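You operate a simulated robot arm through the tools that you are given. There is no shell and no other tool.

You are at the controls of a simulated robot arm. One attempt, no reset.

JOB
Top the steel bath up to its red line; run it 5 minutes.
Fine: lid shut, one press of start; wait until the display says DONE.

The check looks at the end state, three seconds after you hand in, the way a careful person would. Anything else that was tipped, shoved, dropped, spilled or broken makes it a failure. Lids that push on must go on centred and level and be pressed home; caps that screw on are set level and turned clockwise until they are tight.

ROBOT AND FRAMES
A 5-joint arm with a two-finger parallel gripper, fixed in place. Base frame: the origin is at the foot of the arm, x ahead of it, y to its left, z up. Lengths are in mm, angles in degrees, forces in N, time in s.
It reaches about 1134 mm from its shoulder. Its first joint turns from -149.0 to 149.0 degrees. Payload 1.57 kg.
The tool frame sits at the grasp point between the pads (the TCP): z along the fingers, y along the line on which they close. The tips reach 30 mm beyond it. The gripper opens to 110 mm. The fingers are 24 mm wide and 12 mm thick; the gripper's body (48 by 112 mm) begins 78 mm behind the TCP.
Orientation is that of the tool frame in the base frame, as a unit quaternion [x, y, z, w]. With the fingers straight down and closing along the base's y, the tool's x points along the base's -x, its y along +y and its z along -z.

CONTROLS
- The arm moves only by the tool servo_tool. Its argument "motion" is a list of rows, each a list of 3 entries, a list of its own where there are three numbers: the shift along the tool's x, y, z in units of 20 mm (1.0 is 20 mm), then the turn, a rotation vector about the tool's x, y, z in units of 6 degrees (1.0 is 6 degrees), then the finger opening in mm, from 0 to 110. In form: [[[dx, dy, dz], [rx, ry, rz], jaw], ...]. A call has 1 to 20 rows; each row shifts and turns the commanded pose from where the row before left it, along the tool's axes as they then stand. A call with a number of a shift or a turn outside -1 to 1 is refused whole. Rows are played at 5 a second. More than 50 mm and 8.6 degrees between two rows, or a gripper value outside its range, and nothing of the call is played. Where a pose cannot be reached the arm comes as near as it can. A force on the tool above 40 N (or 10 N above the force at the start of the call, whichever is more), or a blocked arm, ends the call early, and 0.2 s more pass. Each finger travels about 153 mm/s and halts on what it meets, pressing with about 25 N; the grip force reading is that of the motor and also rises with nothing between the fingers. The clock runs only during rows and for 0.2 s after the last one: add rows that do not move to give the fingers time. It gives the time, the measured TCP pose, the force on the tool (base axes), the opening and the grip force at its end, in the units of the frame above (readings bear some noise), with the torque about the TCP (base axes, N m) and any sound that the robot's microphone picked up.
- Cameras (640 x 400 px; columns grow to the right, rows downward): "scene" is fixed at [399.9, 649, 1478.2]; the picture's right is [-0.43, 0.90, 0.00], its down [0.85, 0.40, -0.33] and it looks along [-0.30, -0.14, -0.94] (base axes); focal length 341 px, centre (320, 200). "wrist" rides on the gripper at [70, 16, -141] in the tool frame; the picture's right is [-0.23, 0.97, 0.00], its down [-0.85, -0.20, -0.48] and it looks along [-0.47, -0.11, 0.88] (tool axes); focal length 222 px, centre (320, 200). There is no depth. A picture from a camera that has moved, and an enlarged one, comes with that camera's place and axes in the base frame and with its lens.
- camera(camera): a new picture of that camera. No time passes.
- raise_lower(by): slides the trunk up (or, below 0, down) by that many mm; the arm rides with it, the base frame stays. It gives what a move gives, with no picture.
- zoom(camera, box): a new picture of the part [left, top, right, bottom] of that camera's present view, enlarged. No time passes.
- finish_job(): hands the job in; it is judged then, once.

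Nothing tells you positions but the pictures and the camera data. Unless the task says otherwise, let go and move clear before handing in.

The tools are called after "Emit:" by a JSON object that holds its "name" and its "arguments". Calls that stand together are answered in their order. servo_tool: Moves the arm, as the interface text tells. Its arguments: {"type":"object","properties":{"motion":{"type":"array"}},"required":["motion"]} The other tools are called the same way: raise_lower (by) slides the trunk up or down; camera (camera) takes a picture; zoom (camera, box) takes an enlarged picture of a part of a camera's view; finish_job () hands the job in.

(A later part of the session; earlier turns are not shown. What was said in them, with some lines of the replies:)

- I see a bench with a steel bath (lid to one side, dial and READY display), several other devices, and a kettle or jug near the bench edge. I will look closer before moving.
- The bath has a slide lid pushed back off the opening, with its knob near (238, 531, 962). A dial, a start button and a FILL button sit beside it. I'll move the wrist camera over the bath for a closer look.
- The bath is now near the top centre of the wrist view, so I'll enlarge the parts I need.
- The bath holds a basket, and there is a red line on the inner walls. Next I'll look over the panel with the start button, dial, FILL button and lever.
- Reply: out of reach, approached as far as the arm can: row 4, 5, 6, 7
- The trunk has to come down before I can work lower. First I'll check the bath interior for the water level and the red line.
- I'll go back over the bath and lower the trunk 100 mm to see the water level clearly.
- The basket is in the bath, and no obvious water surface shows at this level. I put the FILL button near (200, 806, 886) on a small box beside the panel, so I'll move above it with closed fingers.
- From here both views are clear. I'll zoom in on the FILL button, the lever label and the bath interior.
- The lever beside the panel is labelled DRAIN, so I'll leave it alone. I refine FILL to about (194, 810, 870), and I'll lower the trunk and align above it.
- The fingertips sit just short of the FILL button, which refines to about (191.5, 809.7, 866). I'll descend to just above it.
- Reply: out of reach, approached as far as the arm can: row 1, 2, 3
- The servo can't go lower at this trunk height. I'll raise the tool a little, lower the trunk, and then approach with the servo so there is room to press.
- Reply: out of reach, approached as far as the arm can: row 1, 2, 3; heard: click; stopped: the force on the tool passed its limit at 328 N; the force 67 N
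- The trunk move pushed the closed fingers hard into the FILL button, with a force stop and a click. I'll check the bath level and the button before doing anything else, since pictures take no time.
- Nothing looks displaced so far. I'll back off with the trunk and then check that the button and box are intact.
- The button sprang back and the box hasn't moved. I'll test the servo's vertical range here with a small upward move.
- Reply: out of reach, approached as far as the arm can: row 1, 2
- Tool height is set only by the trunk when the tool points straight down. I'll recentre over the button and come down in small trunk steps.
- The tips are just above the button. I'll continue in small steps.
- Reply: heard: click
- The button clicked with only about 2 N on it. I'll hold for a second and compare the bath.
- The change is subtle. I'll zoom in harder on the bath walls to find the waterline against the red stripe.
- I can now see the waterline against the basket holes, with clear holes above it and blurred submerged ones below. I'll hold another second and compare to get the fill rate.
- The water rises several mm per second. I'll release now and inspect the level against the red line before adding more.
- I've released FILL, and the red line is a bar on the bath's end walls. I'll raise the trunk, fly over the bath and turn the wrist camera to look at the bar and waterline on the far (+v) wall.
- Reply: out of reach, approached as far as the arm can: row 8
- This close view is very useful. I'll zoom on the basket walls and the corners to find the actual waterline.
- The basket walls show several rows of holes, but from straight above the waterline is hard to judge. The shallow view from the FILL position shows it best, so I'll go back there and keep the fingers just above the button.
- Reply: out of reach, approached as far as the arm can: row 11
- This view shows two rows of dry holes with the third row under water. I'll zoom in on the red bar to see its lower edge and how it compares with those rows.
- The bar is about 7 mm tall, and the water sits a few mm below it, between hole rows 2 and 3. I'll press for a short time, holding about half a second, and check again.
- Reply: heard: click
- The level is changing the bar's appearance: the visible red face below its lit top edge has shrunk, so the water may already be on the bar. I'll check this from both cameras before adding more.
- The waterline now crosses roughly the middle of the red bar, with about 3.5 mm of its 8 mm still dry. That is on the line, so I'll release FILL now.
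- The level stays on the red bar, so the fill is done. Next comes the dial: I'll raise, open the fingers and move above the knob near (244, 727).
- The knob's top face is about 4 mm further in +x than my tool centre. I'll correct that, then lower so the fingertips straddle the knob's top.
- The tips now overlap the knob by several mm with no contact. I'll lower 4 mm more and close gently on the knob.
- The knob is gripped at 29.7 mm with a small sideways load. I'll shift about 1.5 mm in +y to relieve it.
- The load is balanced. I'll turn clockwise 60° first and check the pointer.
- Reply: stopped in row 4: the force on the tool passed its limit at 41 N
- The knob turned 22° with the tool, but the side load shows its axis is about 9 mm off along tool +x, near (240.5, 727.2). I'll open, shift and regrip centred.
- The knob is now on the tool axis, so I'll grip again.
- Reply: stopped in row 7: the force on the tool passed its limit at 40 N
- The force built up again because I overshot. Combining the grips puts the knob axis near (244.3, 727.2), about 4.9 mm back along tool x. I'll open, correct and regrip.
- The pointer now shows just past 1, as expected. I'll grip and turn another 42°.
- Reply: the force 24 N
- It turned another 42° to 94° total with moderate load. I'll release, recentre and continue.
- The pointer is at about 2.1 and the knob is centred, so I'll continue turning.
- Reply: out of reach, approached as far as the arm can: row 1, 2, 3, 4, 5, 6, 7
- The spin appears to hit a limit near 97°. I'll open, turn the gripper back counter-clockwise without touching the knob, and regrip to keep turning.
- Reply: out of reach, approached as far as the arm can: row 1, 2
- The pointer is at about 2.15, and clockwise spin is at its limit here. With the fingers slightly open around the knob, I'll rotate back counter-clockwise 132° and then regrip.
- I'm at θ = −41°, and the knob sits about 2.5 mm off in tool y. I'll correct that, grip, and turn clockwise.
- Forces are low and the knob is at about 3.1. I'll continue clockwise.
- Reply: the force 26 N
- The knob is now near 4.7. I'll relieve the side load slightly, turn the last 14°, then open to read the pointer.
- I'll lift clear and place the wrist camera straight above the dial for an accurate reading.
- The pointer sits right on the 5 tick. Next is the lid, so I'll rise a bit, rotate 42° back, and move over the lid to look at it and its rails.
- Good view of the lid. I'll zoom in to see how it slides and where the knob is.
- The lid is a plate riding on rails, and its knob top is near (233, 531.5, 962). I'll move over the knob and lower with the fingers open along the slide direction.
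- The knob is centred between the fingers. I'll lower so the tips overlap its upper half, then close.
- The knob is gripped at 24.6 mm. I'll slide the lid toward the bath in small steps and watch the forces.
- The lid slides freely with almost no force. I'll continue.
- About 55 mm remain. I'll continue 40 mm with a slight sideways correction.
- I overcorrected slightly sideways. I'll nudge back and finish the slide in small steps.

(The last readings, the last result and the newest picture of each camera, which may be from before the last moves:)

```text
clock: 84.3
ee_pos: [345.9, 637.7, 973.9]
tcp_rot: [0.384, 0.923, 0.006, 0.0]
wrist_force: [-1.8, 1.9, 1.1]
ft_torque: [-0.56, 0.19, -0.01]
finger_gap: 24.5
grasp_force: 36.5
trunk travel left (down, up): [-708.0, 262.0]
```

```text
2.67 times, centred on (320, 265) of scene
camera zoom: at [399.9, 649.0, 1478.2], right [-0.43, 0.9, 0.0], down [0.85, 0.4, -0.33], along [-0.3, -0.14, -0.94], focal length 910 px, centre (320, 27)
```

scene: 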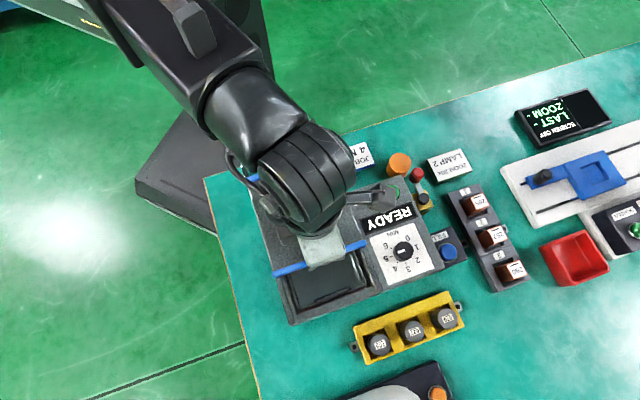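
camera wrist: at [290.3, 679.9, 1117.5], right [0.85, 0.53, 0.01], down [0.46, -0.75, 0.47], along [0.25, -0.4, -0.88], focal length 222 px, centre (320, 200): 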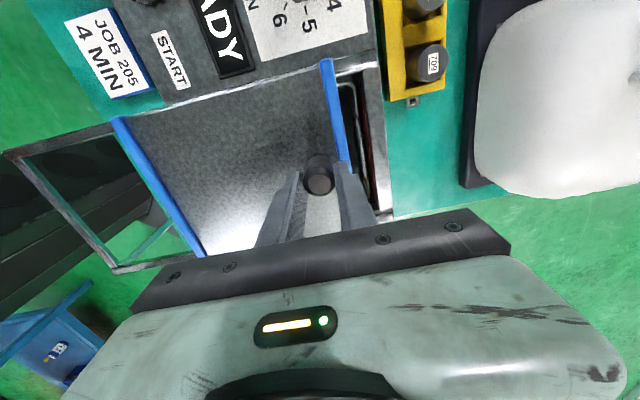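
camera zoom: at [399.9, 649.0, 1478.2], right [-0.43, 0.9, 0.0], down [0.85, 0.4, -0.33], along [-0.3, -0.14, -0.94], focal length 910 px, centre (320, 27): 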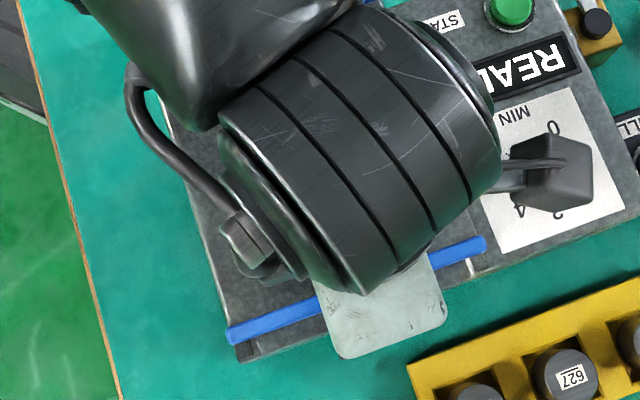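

The opening is covered. I'll push gently a few more mm to find the end stop.

Emit:
{"name": "servo_tool", "arguments": {"motion": [[[0, 0.1, 0], [0, 0, 0], 16], [[0, 0.1, 0], [0, 0, 0], 16], [[0, 0, 0], [0, 0, 0], 16]]}}

Emit:
{"name": "servo_tool", "arguments": {"motion": [[[0, 0.1, 0], [0, 0, 0], 16], [[0, 0.1, 0], [0, 0, 0], 16], [[0, 0, 0], [0, 0, 0], 16]]}}

Emit:
{"name": "zoom", "arguments": {"camera": "wrist", "box": [290, 40, 430, 220]}}

```text
clock: 85.1
ee_pos: [347.5, 642.0, 974.7]
tcp_rot: [0.384, 0.923, 0.005, -0.001]
wrist_force: [-1.5, 1.3, 0.6]
ft_torque: [-0.63, -0.04, 0.02]
finger_gap: 24.6
grasp_force: 36.2
trunk travel left (down, up): [-708.0, 262.0]
```

```text
clock: 85.9
ee_pos: [351.3, 643.7, 974.6]
tcp_rot: [0.385, 0.923, 0.005, 0.0]
wrist_force: [1.2, 1.5, 3.3]
ft_torque: [-0.27, 0.31, 0.0]
finger_gap: 24.5
grasp_force: 36.3
trunk travel left (down, up): [-708.0, 262.0]
```

```text
2.22 times, centred on (360, 130) of wrist
camera zoom: at [314.3, 704.2, 1117.3], right [0.85, 0.52, 0.01], down [0.46, -0.75, 0.47], along [0.25, -0.4, -0.88], focal length 494 px, centre (231, 356)
```

zoom: 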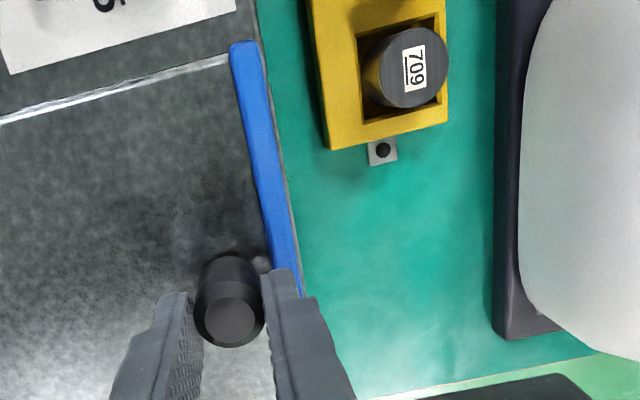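

Emit:
{"name": "servo_tool", "arguments": {"motion": [[[0, 0.05, 0], [0, 0, 0], 16], [[0, 0.05, 0], [0, 0, 0], 16], [[0, 0, 0], [0, 0, 0], 16]]}}

Emit:
{"name": "zoom", "arguments": {"camera": "wrist", "box": [300, 40, 360, 120]}}

Emit:
{"name": "zoom", "arguments": {"camera": "scene", "box": [230, 260, 330, 340]}}

```text
clock: 86.7
ee_pos: [352.7, 646.7, 974.7]
tcp_rot: [0.384, 0.923, 0.005, -0.001]
wrist_force: [0.3, -0.1, 1.7]
ft_torque: [-0.34, 0.31, -0.01]
finger_gap: 24.8
grasp_force: 36.3
trunk travel left (down, up): [-708.0, 262.0]
```

```text
5.00 times, centred on (330, 80) of wrist
camera zoom: at [315.9, 705.8, 1117.3], right [0.85, 0.52, 0.01], down [0.46, -0.75, 0.47], along [0.25, -0.4, -0.88], focal length 1111 px, centre (270, 800)
```

zoom: 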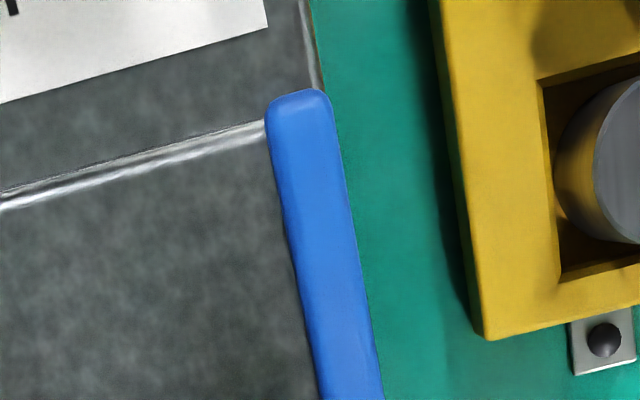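

```text
5.00 times, centred on (280, 300) of scene
camera zoom: at [399.9, 649.0, 1478.2], right [-0.43, 0.9, 0.0], down [0.85, 0.4, -0.33], along [-0.3, -0.14, -0.94], focal length 1707 px, centre (520, -300)
```

zoom: 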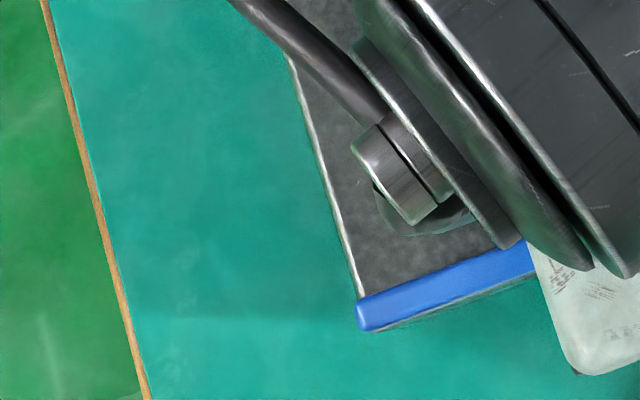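

Emit:
{"name": "servo_tool", "arguments": {"motion": [[[0, 0.05, 0], [0, 0, 0], 16], [[0, 0.05, 0], [0, 0, 0], 16], [[0, 0, 0], [0, 0, 0], 16]]}}

Emit:
{"name": "servo_tool", "arguments": {"motion": [[[0, 0.05, 0], [0, 0, 0], 16], [[0, 0.05, 0], [0, 0, 0], 16], [[0, 0, 0], [0, 0, 0], 16]]}}

Emit:
{"name": "zoom", "arguments": {"camera": "scene", "box": [230, 260, 330, 340]}}

Emit:
{"name": "camera", "arguments": {"camera": "wrist"}}

```text
clock: 87.5
ee_pos: [353.7, 647.6, 975.6]
tcp_rot: [0.384, 0.923, 0.005, -0.001]
wrist_force: [-8.4, -11.1, -11.5]
ft_torque: [-0.54, 0.7, 0.02]
finger_gap: 24.8
grasp_force: 36.4
trunk travel left (down, up): [-708.0, 262.0]
```

```text
clock: 88.1
ee_pos: [353.7, 647.3, 974.6]
tcp_rot: [0.385, 0.923, 0.002, -0.002]
wrist_force: [-4.6, -5.6, -8.7]
ft_torque: [-0.37, 0.49, 0.0]
finger_gap: 24.3
grasp_force: 36.2
trunk travel left (down, up): [-708.0, 262.0]
stopped in row 3: the force on the tool passed its limit at 42 N (the readings are from after the stop); the commanded pose is now the measured one
```

```text
5.00 times, centred on (280, 300) of scene
camera zoom: at [399.9, 649.0, 1478.2], right [-0.43, 0.9, 0.0], down [0.85, 0.4, -0.33], along [-0.3, -0.14, -0.94], focal length 1707 px, centre (520, -300)
```

zoom: 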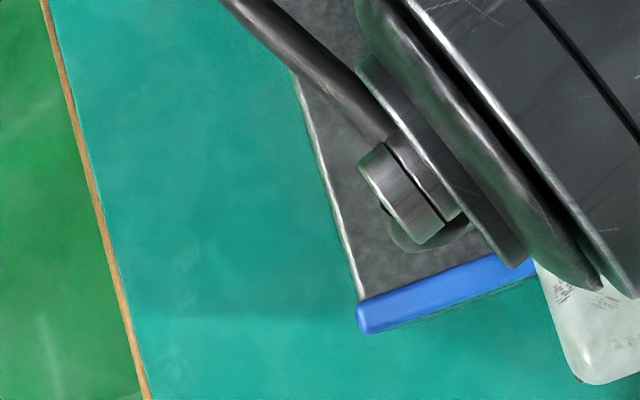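

```text
taken
camera wrist: at [317.4, 707.4, 1117.2], right [0.85, 0.52, 0.0], down [0.46, -0.75, 0.47], along [0.25, -0.4, -0.88], focal length 222 px, centre (320, 200)
```

wrist: 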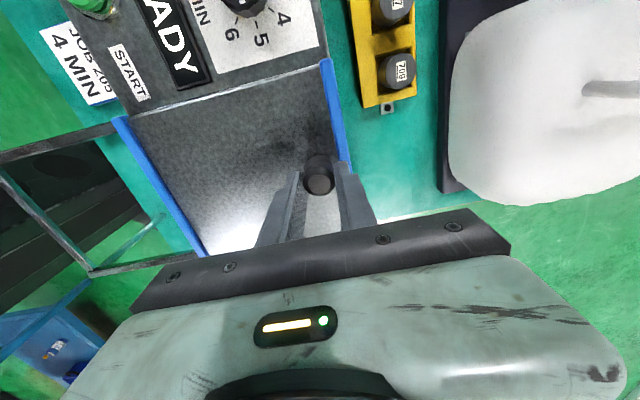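

The lid hit its end stop and is shut. I'll release the knob and rise.

Emit:
{"name": "servo_tool", "arguments": {"motion": [[[0, 0, 0], [0, 0, 0], 34], [[0, 0, 0], [0, 0, 0], 44], [[0, 0, 0], [0, 0, 0], 44]]}}

Emit:
{"name": "raise_lower", "arguments": {"by": 65}}

Emit:
{"name": "camera", "arguments": {"camera": "wrist"}}

```text
clock: 88.9
ee_pos: [354.2, 645.7, 975.2]
tcp_rot: [0.385, 0.923, 0.003, -0.001]
wrist_force: [-0.8, 0.0, 0.3]
ft_torque: [0.0, 0.03, 0.01]
finger_gap: 44.1
grasp_force: 0.0
trunk travel left (down, up): [-708.0, 262.0]
```

```text
clock: 90.0
ee_pos: [353.7, 648.0, 1040.9]
tcp_rot: [0.384, 0.923, 0.002, -0.002]
wrist_force: [-0.3, 0.7, 0.2]
ft_torque: [0.0, -0.01, 0.02]
finger_gap: 44.1
grasp_force: 0.0
trunk travel left (down, up): [-773.0, 197.0]
```

```text
taken
camera wrist: at [317.8, 707.7, 1182.1], right [0.85, 0.53, 0.0], down [0.46, -0.75, 0.47], along [0.25, -0.4, -0.88], focal length 222 px, centre (320, 200)
```

wrist: 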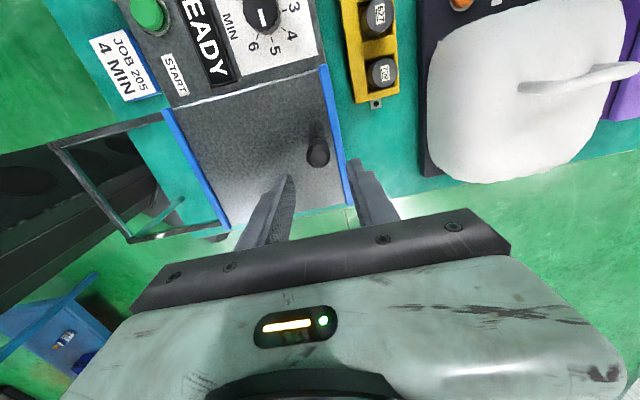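

The lid fully covers the bath. Next is START, near (157, 673, 920), so I'll move above it with closed fingers.

Emit:
{"name": "servo_tool", "arguments": {"motion": [[[0.977, -0.762, 0], [0, 0, 0], 30], [[0.977, -0.762, 0], [0, 0, 0], 15], [[0.977, -0.762, 0], [0, 0, 0], 0], [[0.977, -0.762, 0], [0, 0, 0], 0], [[0.977, -0.762, 0], [0, 0, 0], 0], [[0.977, -0.762, 0], [0, 0, 0], 0], [[0.977, -0.762, 0], [0, 0, 0], 0], [[0.977, -0.762, 0], [0, 0, 0], 0], [[0, 0, 0], [0, 0, 0], 0]]}}

Emit:
{"name": "camera", "arguments": {"camera": "wrist"}}

Emit:
{"name": "camera", "arguments": {"camera": "scene"}}

Emit:
{"name": "zoom", "arguments": {"camera": "wrist", "box": [240, 80, 400, 240]}}

```text
clock: 92.0
ee_pos: [158.8, 672.4, 1040.7]
tcp_rot: [0.385, 0.923, 0.002, -0.003]
wrist_force: [0.2, 0.4, -0.2]
ft_torque: [-0.04, -0.01, 0.01]
finger_gap: 0.0
grasp_force: 21.6
trunk travel left (down, up): [-773.0, 197.0]
```

```text
taken
camera wrist: at [122.3, 732.2, 1182.2], right [0.85, 0.52, 0.0], down [0.46, -0.75, 0.47], along [0.25, -0.4, -0.88], focal length 222 px, centre (320, 200)
```

wrist: 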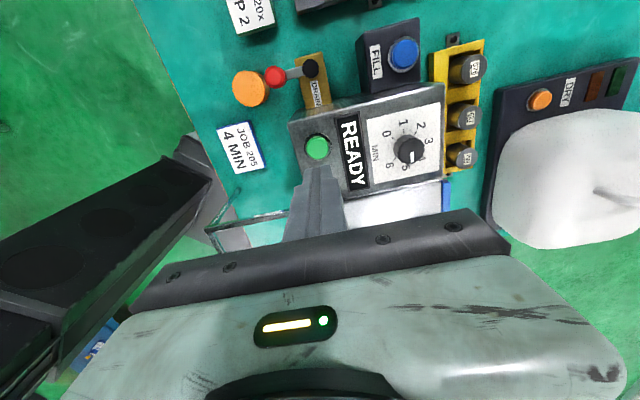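

```text
taken
```

scene: 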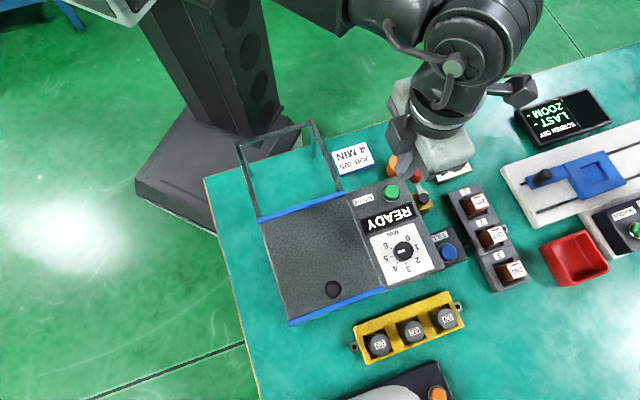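

```text
2.50 times, centred on (320, 160) of wrist
camera zoom: at [122.3, 732.2, 1182.2], right [0.85, 0.52, 0.0], down [0.46, -0.75, 0.47], along [0.25, -0.4, -0.88], focal length 555 px, centre (320, 300)
```

zoom: 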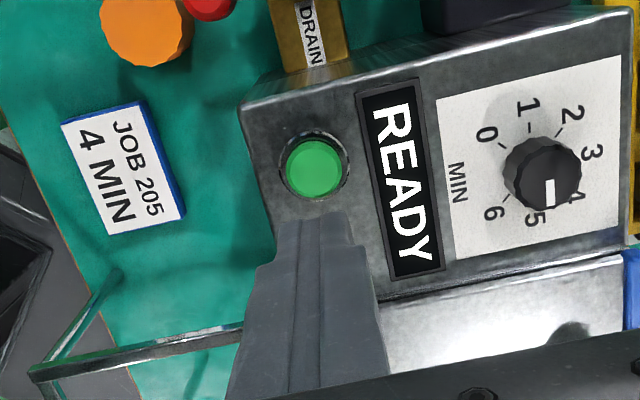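

START is at about (156, 672, 926). I'll correct by 2–3 mm and lower to 10 mm above it.

Emit:
{"name": "servo_tool", "arguments": {"motion": [[[0.08, -0.115, 0], [0, 0, 0], 0], [[0, 0, 0], [0, 0, 0], 0]]}}

Emit:
{"name": "raise_lower", "arguments": {"by": -70}}

Emit:
{"name": "zoom", "arguments": {"camera": "wrist", "box": [240, 80, 400, 240]}}

Emit:
{"name": "zoom", "arguments": {"camera": "scene", "box": [330, 150, 450, 270]}}

```text
clock: 92.6
ee_pos: [155.3, 672.0, 1040.3]
tcp_rot: [0.384, 0.923, 0.003, -0.002]
wrist_force: [0.2, -0.2, -0.2]
ft_torque: [-0.03, -0.03, -0.02]
finger_gap: 0.2
grasp_force: 21.6
trunk travel left (down, up): [-773.0, 197.0]
```

```text
clock: 93.7
ee_pos: [155.5, 670.8, 970.2]
tcp_rot: [0.384, 0.923, 0.003, -0.002]
wrist_force: [0.6, 0.2, -0.3]
ft_torque: [0.0, 0.0, -0.02]
finger_gap: 0.1
grasp_force: 21.1
trunk travel left (down, up): [-703.0, 267.0]
```

```text
2.50 times, centred on (320, 160) of wrist
camera zoom: at [119.3, 731.4, 1112.2], right [0.85, 0.53, 0.0], down [0.46, -0.75, 0.47], along [0.25, -0.4, -0.88], focal length 555 px, centre (320, 300)
```

zoom: 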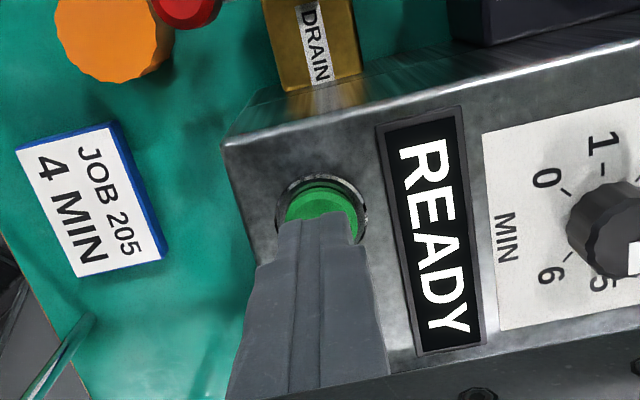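

```text
3.33 times, centred on (390, 210) of scene
camera zoom: at [399.9, 649.0, 1478.2], right [-0.43, 0.9, 0.0], down [0.85, 0.4, -0.33], along [-0.3, -0.14, -0.94], focal length 1138 px, centre (87, 167)
```

zoom: 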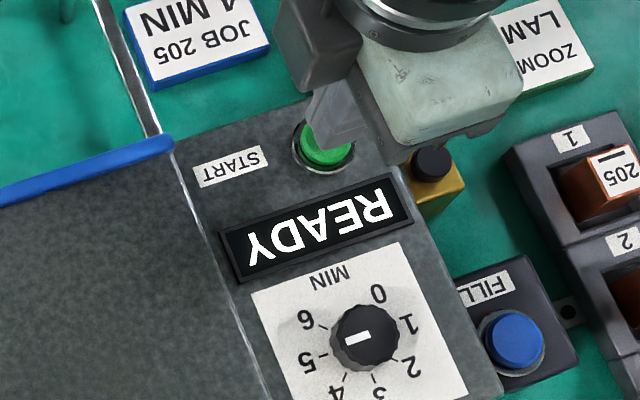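

The pointer reads 5, the lid is shut and the display says READY. I'll approach START slowly for a single press.

Emit:
{"name": "raise_lower", "arguments": {"by": -9}}

Emit:
{"name": "raise_lower", "arguments": {"by": -3}}

```text
clock: 94.2
ee_pos: [155.7, 669.9, 960.6]
tcp_rot: [0.385, 0.923, 0.003, -0.001]
wrist_force: [0.1, 0.2, -1.0]
ft_torque: [-0.03, -0.02, -0.02]
finger_gap: 0.0
grasp_force: 21.4
trunk travel left (down, up): [-694.0, 276.0]
```

```text
clock: 94.8
ee_pos: [155.5, 671.7, 958.2]
tcp_rot: [0.385, 0.923, 0.003, -0.002]
wrist_force: [0.0, -0.4, 1.5]
ft_torque: [0.01, 0.04, 0.0]
finger_gap: 0.1
grasp_force: 21.6
trunk travel left (down, up): [-691.0, 279.0]
```

Emit:
{"name": "raise_lower", "arguments": {"by": -2}}

```text
clock: 95.3
ee_pos: [156.1, 668.9, 955.4]
tcp_rot: [0.384, 0.923, 0.003, -0.002]
wrist_force: [0.3, 0.5, 2.7]
ft_torque: [0.0, -0.01, -0.03]
finger_gap: 0.0
grasp_force: 21.2
trunk travel left (down, up): [-689.0, 281.0]
heard: click
```

One click was heard. I'll back off straight away and check the display.

Emit:
{"name": "raise_lower", "arguments": {"by": 45}}

Emit:
{"name": "zoom", "arguments": {"camera": "scene", "box": [330, 150, 450, 270]}}

Emit:
{"name": "zoom", "arguments": {"camera": "wrist", "box": [240, 80, 400, 240]}}

```text
clock: 96.2
ee_pos: [156.0, 671.6, 1001.9]
tcp_rot: [0.384, 0.923, 0.003, -0.002]
wrist_force: [-0.1, -0.3, -0.4]
ft_torque: [0.02, -0.02, 0.0]
finger_gap: 0.0
grasp_force: 21.4
trunk travel left (down, up): [-734.0, 236.0]
```

```text
3.33 times, centred on (390, 210) of scene
camera zoom: at [399.9, 649.0, 1478.2], right [-0.43, 0.9, 0.0], down [0.85, 0.4, -0.33], along [-0.3, -0.14, -0.94], focal length 1138 px, centre (87, 167)
```

zoom: 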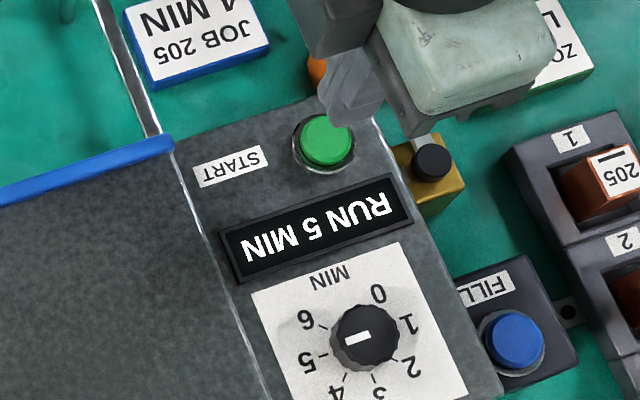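

```text
2.50 times, centred on (320, 160) of wrist
camera zoom: at [119.3, 731.6, 1143.1], right [0.85, 0.53, 0.0], down [0.46, -0.75, 0.47], along [0.25, -0.4, -0.88], focal length 555 px, centre (320, 300)
```

zoom: 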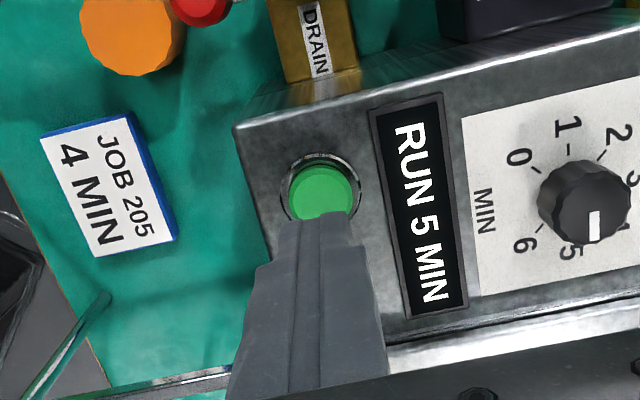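

The display shows RUN 5 MIN. I'll move the arm clear and wait for DONE.

Emit:
{"name": "raise_lower", "arguments": {"by": 100}}

Emit:
{"name": "servo_tool", "arguments": {"motion": [[[0, 0, 0], [0, 0, 0], 0], [[0, 0, 0], [0, 0, 0], 0], [[0, 0, 0], [0, 0, 0], 0], [[0, 0, 0], [0, 0, 0], 0], [[0, 0, 0], [0, 0, 0], 0], [[0, 0, 0], [0, 0, 0], 0], [[0, 0, 0], [0, 0, 0], 0], [[0, 0, 0], [0, 0, 0], 0], [[0, 0, 0], [0, 0, 0], 0], [[0, 0, 0], [0, 0, 0], 0], [[0, 0, 0], [0, 0, 0], 0], [[0, 0, 0], [0, 0, 0], 0], [[0, 0, 0], [0, 0, 0], 0], [[0, 0, 0], [0, 0, 0], 0], [[0, 0, 0], [0, 0, 0], 0], [[0, 0, 0], [0, 0, 0], 0], [[0, 0, 0], [0, 0, 0], 0], [[0, 0, 0], [0, 0, 0], 0], [[0, 0, 0], [0, 0, 0], 0], [[0, 0, 0], [0, 0, 0], 0]]}}

Emit:
{"name": "camera", "arguments": {"camera": "scene"}}

Emit:
{"name": "zoom", "arguments": {"camera": "scene", "box": [330, 150, 450, 270]}}

```text
clock: 97.5
ee_pos: [155.8, 671.1, 1100.9]
tcp_rot: [0.384, 0.923, 0.003, -0.002]
wrist_force: [0.0, 0.5, 0.4]
ft_torque: [-0.02, -0.01, -0.02]
finger_gap: 0.2
grasp_force: 21.1
trunk travel left (down, up): [-834.0, 136.0]
```

```text
clock: 101.7
ee_pos: [155.5, 670.4, 1100.7]
tcp_rot: [0.384, 0.923, 0.003, -0.001]
wrist_force: [0.3, -0.9, 0.3]
ft_torque: [0.02, 0.04, -0.02]
finger_gap: 0.2
grasp_force: 21.8
trunk travel left (down, up): [-834.0, 136.0]
```

```text
taken
```

scene: 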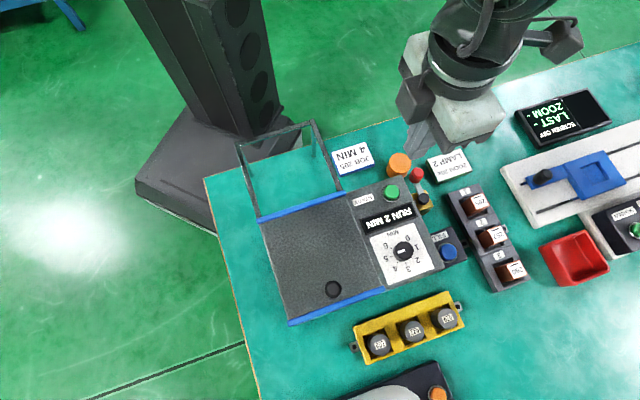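

```text
3.33 times, centred on (390, 210) of scene
camera zoom: at [399.9, 649.0, 1478.2], right [-0.43, 0.9, 0.0], down [0.85, 0.4, -0.33], along [-0.3, -0.14, -0.94], focal length 1138 px, centre (87, 167)
```

zoom: 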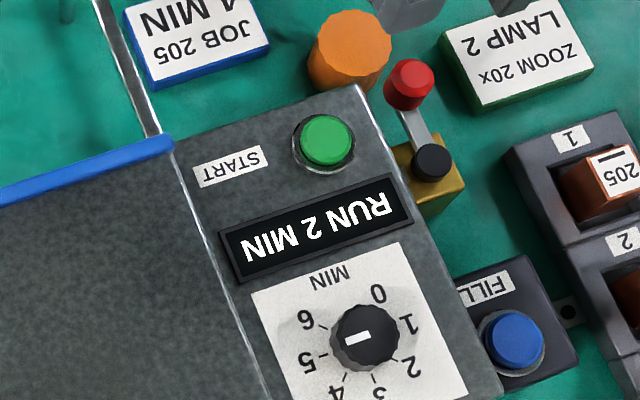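

The countdown is quick and shows RUN 2 MIN. I'll wait another few seconds.

Emit:
{"name": "servo_tool", "arguments": {"motion": [[[0, 0, 0], [0, 0, 0], 0], [[0, 0, 0], [0, 0, 0], 0], [[0, 0, 0], [0, 0, 0], 0], [[0, 0, 0], [0, 0, 0], 0], [[0, 0, 0], [0, 0, 0], 0], [[0, 0, 0], [0, 0, 0], 0], [[0, 0, 0], [0, 0, 0], 0], [[0, 0, 0], [0, 0, 0], 0], [[0, 0, 0], [0, 0, 0], 0], [[0, 0, 0], [0, 0, 0], 0], [[0, 0, 0], [0, 0, 0], 0], [[0, 0, 0], [0, 0, 0], 0], [[0, 0, 0], [0, 0, 0], 0], [[0, 0, 0], [0, 0, 0], 0], [[0, 0, 0], [0, 0, 0], 0], [[0, 0, 0], [0, 0, 0], 0], [[0, 0, 0], [0, 0, 0], 0], [[0, 0, 0], [0, 0, 0], 0], [[0, 0, 0], [0, 0, 0], 0], [[0, 0, 0], [0, 0, 0], 0]]}}

Emit:
{"name": "zoom", "arguments": {"camera": "scene", "box": [330, 150, 450, 270]}}

Emit:
{"name": "camera", "arguments": {"camera": "scene"}}

```text
clock: 105.9
ee_pos: [155.5, 670.6, 1100.5]
tcp_rot: [0.384, 0.923, 0.003, -0.002]
wrist_force: [0.4, -0.4, -0.6]
ft_torque: [0.03, 0.01, -0.01]
finger_gap: 0.1
grasp_force: 21.3
trunk travel left (down, up): [-834.0, 136.0]
```

```text
3.33 times, centred on (390, 210) of scene
camera zoom: at [399.9, 649.0, 1478.2], right [-0.43, 0.9, 0.0], down [0.85, 0.4, -0.33], along [-0.3, -0.14, -0.94], focal length 1138 px, centre (87, 167)
```

zoom: 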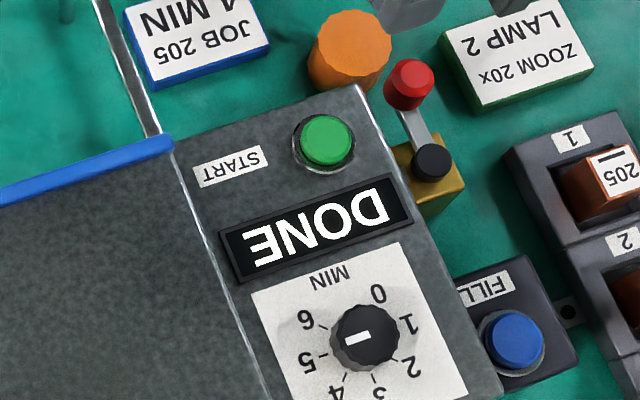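

```text
taken
```

scene: 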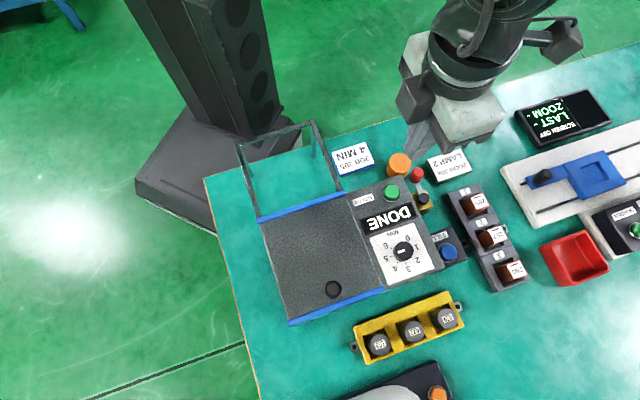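

The display reads DONE. The lid is shut, the dial is on 5, nothing else looks disturbed, and the arm is clear, so I'm handing in.

Emit:
{"name": "finish_job", "arguments": {}}

```text
The job is handed in.
```

The bath is topped up to its red line and has run its 5 minutes. The display read DONE before I handed the job in.

- **Water level:** it sits on the red bar, slightly above its middle. I judged this from camera views, not a measurement.
- **Run:** the dial was on 5 and the lid was slid shut to its end stop. I pressed start once, and the display showed RUN 5 MIN and counted down to DONE.
- **Hard knock on FILL:** on my first approach the closed fingers came down too hard on the FILL button, and the force reading peaked at 328 N. The button sprang back and worked normally afterwards, and its box had not moved in the pictures.
- **Everything else:** I left the drain lever alone, nothing else looked moved in the final view, and the arm is clear of the bench.
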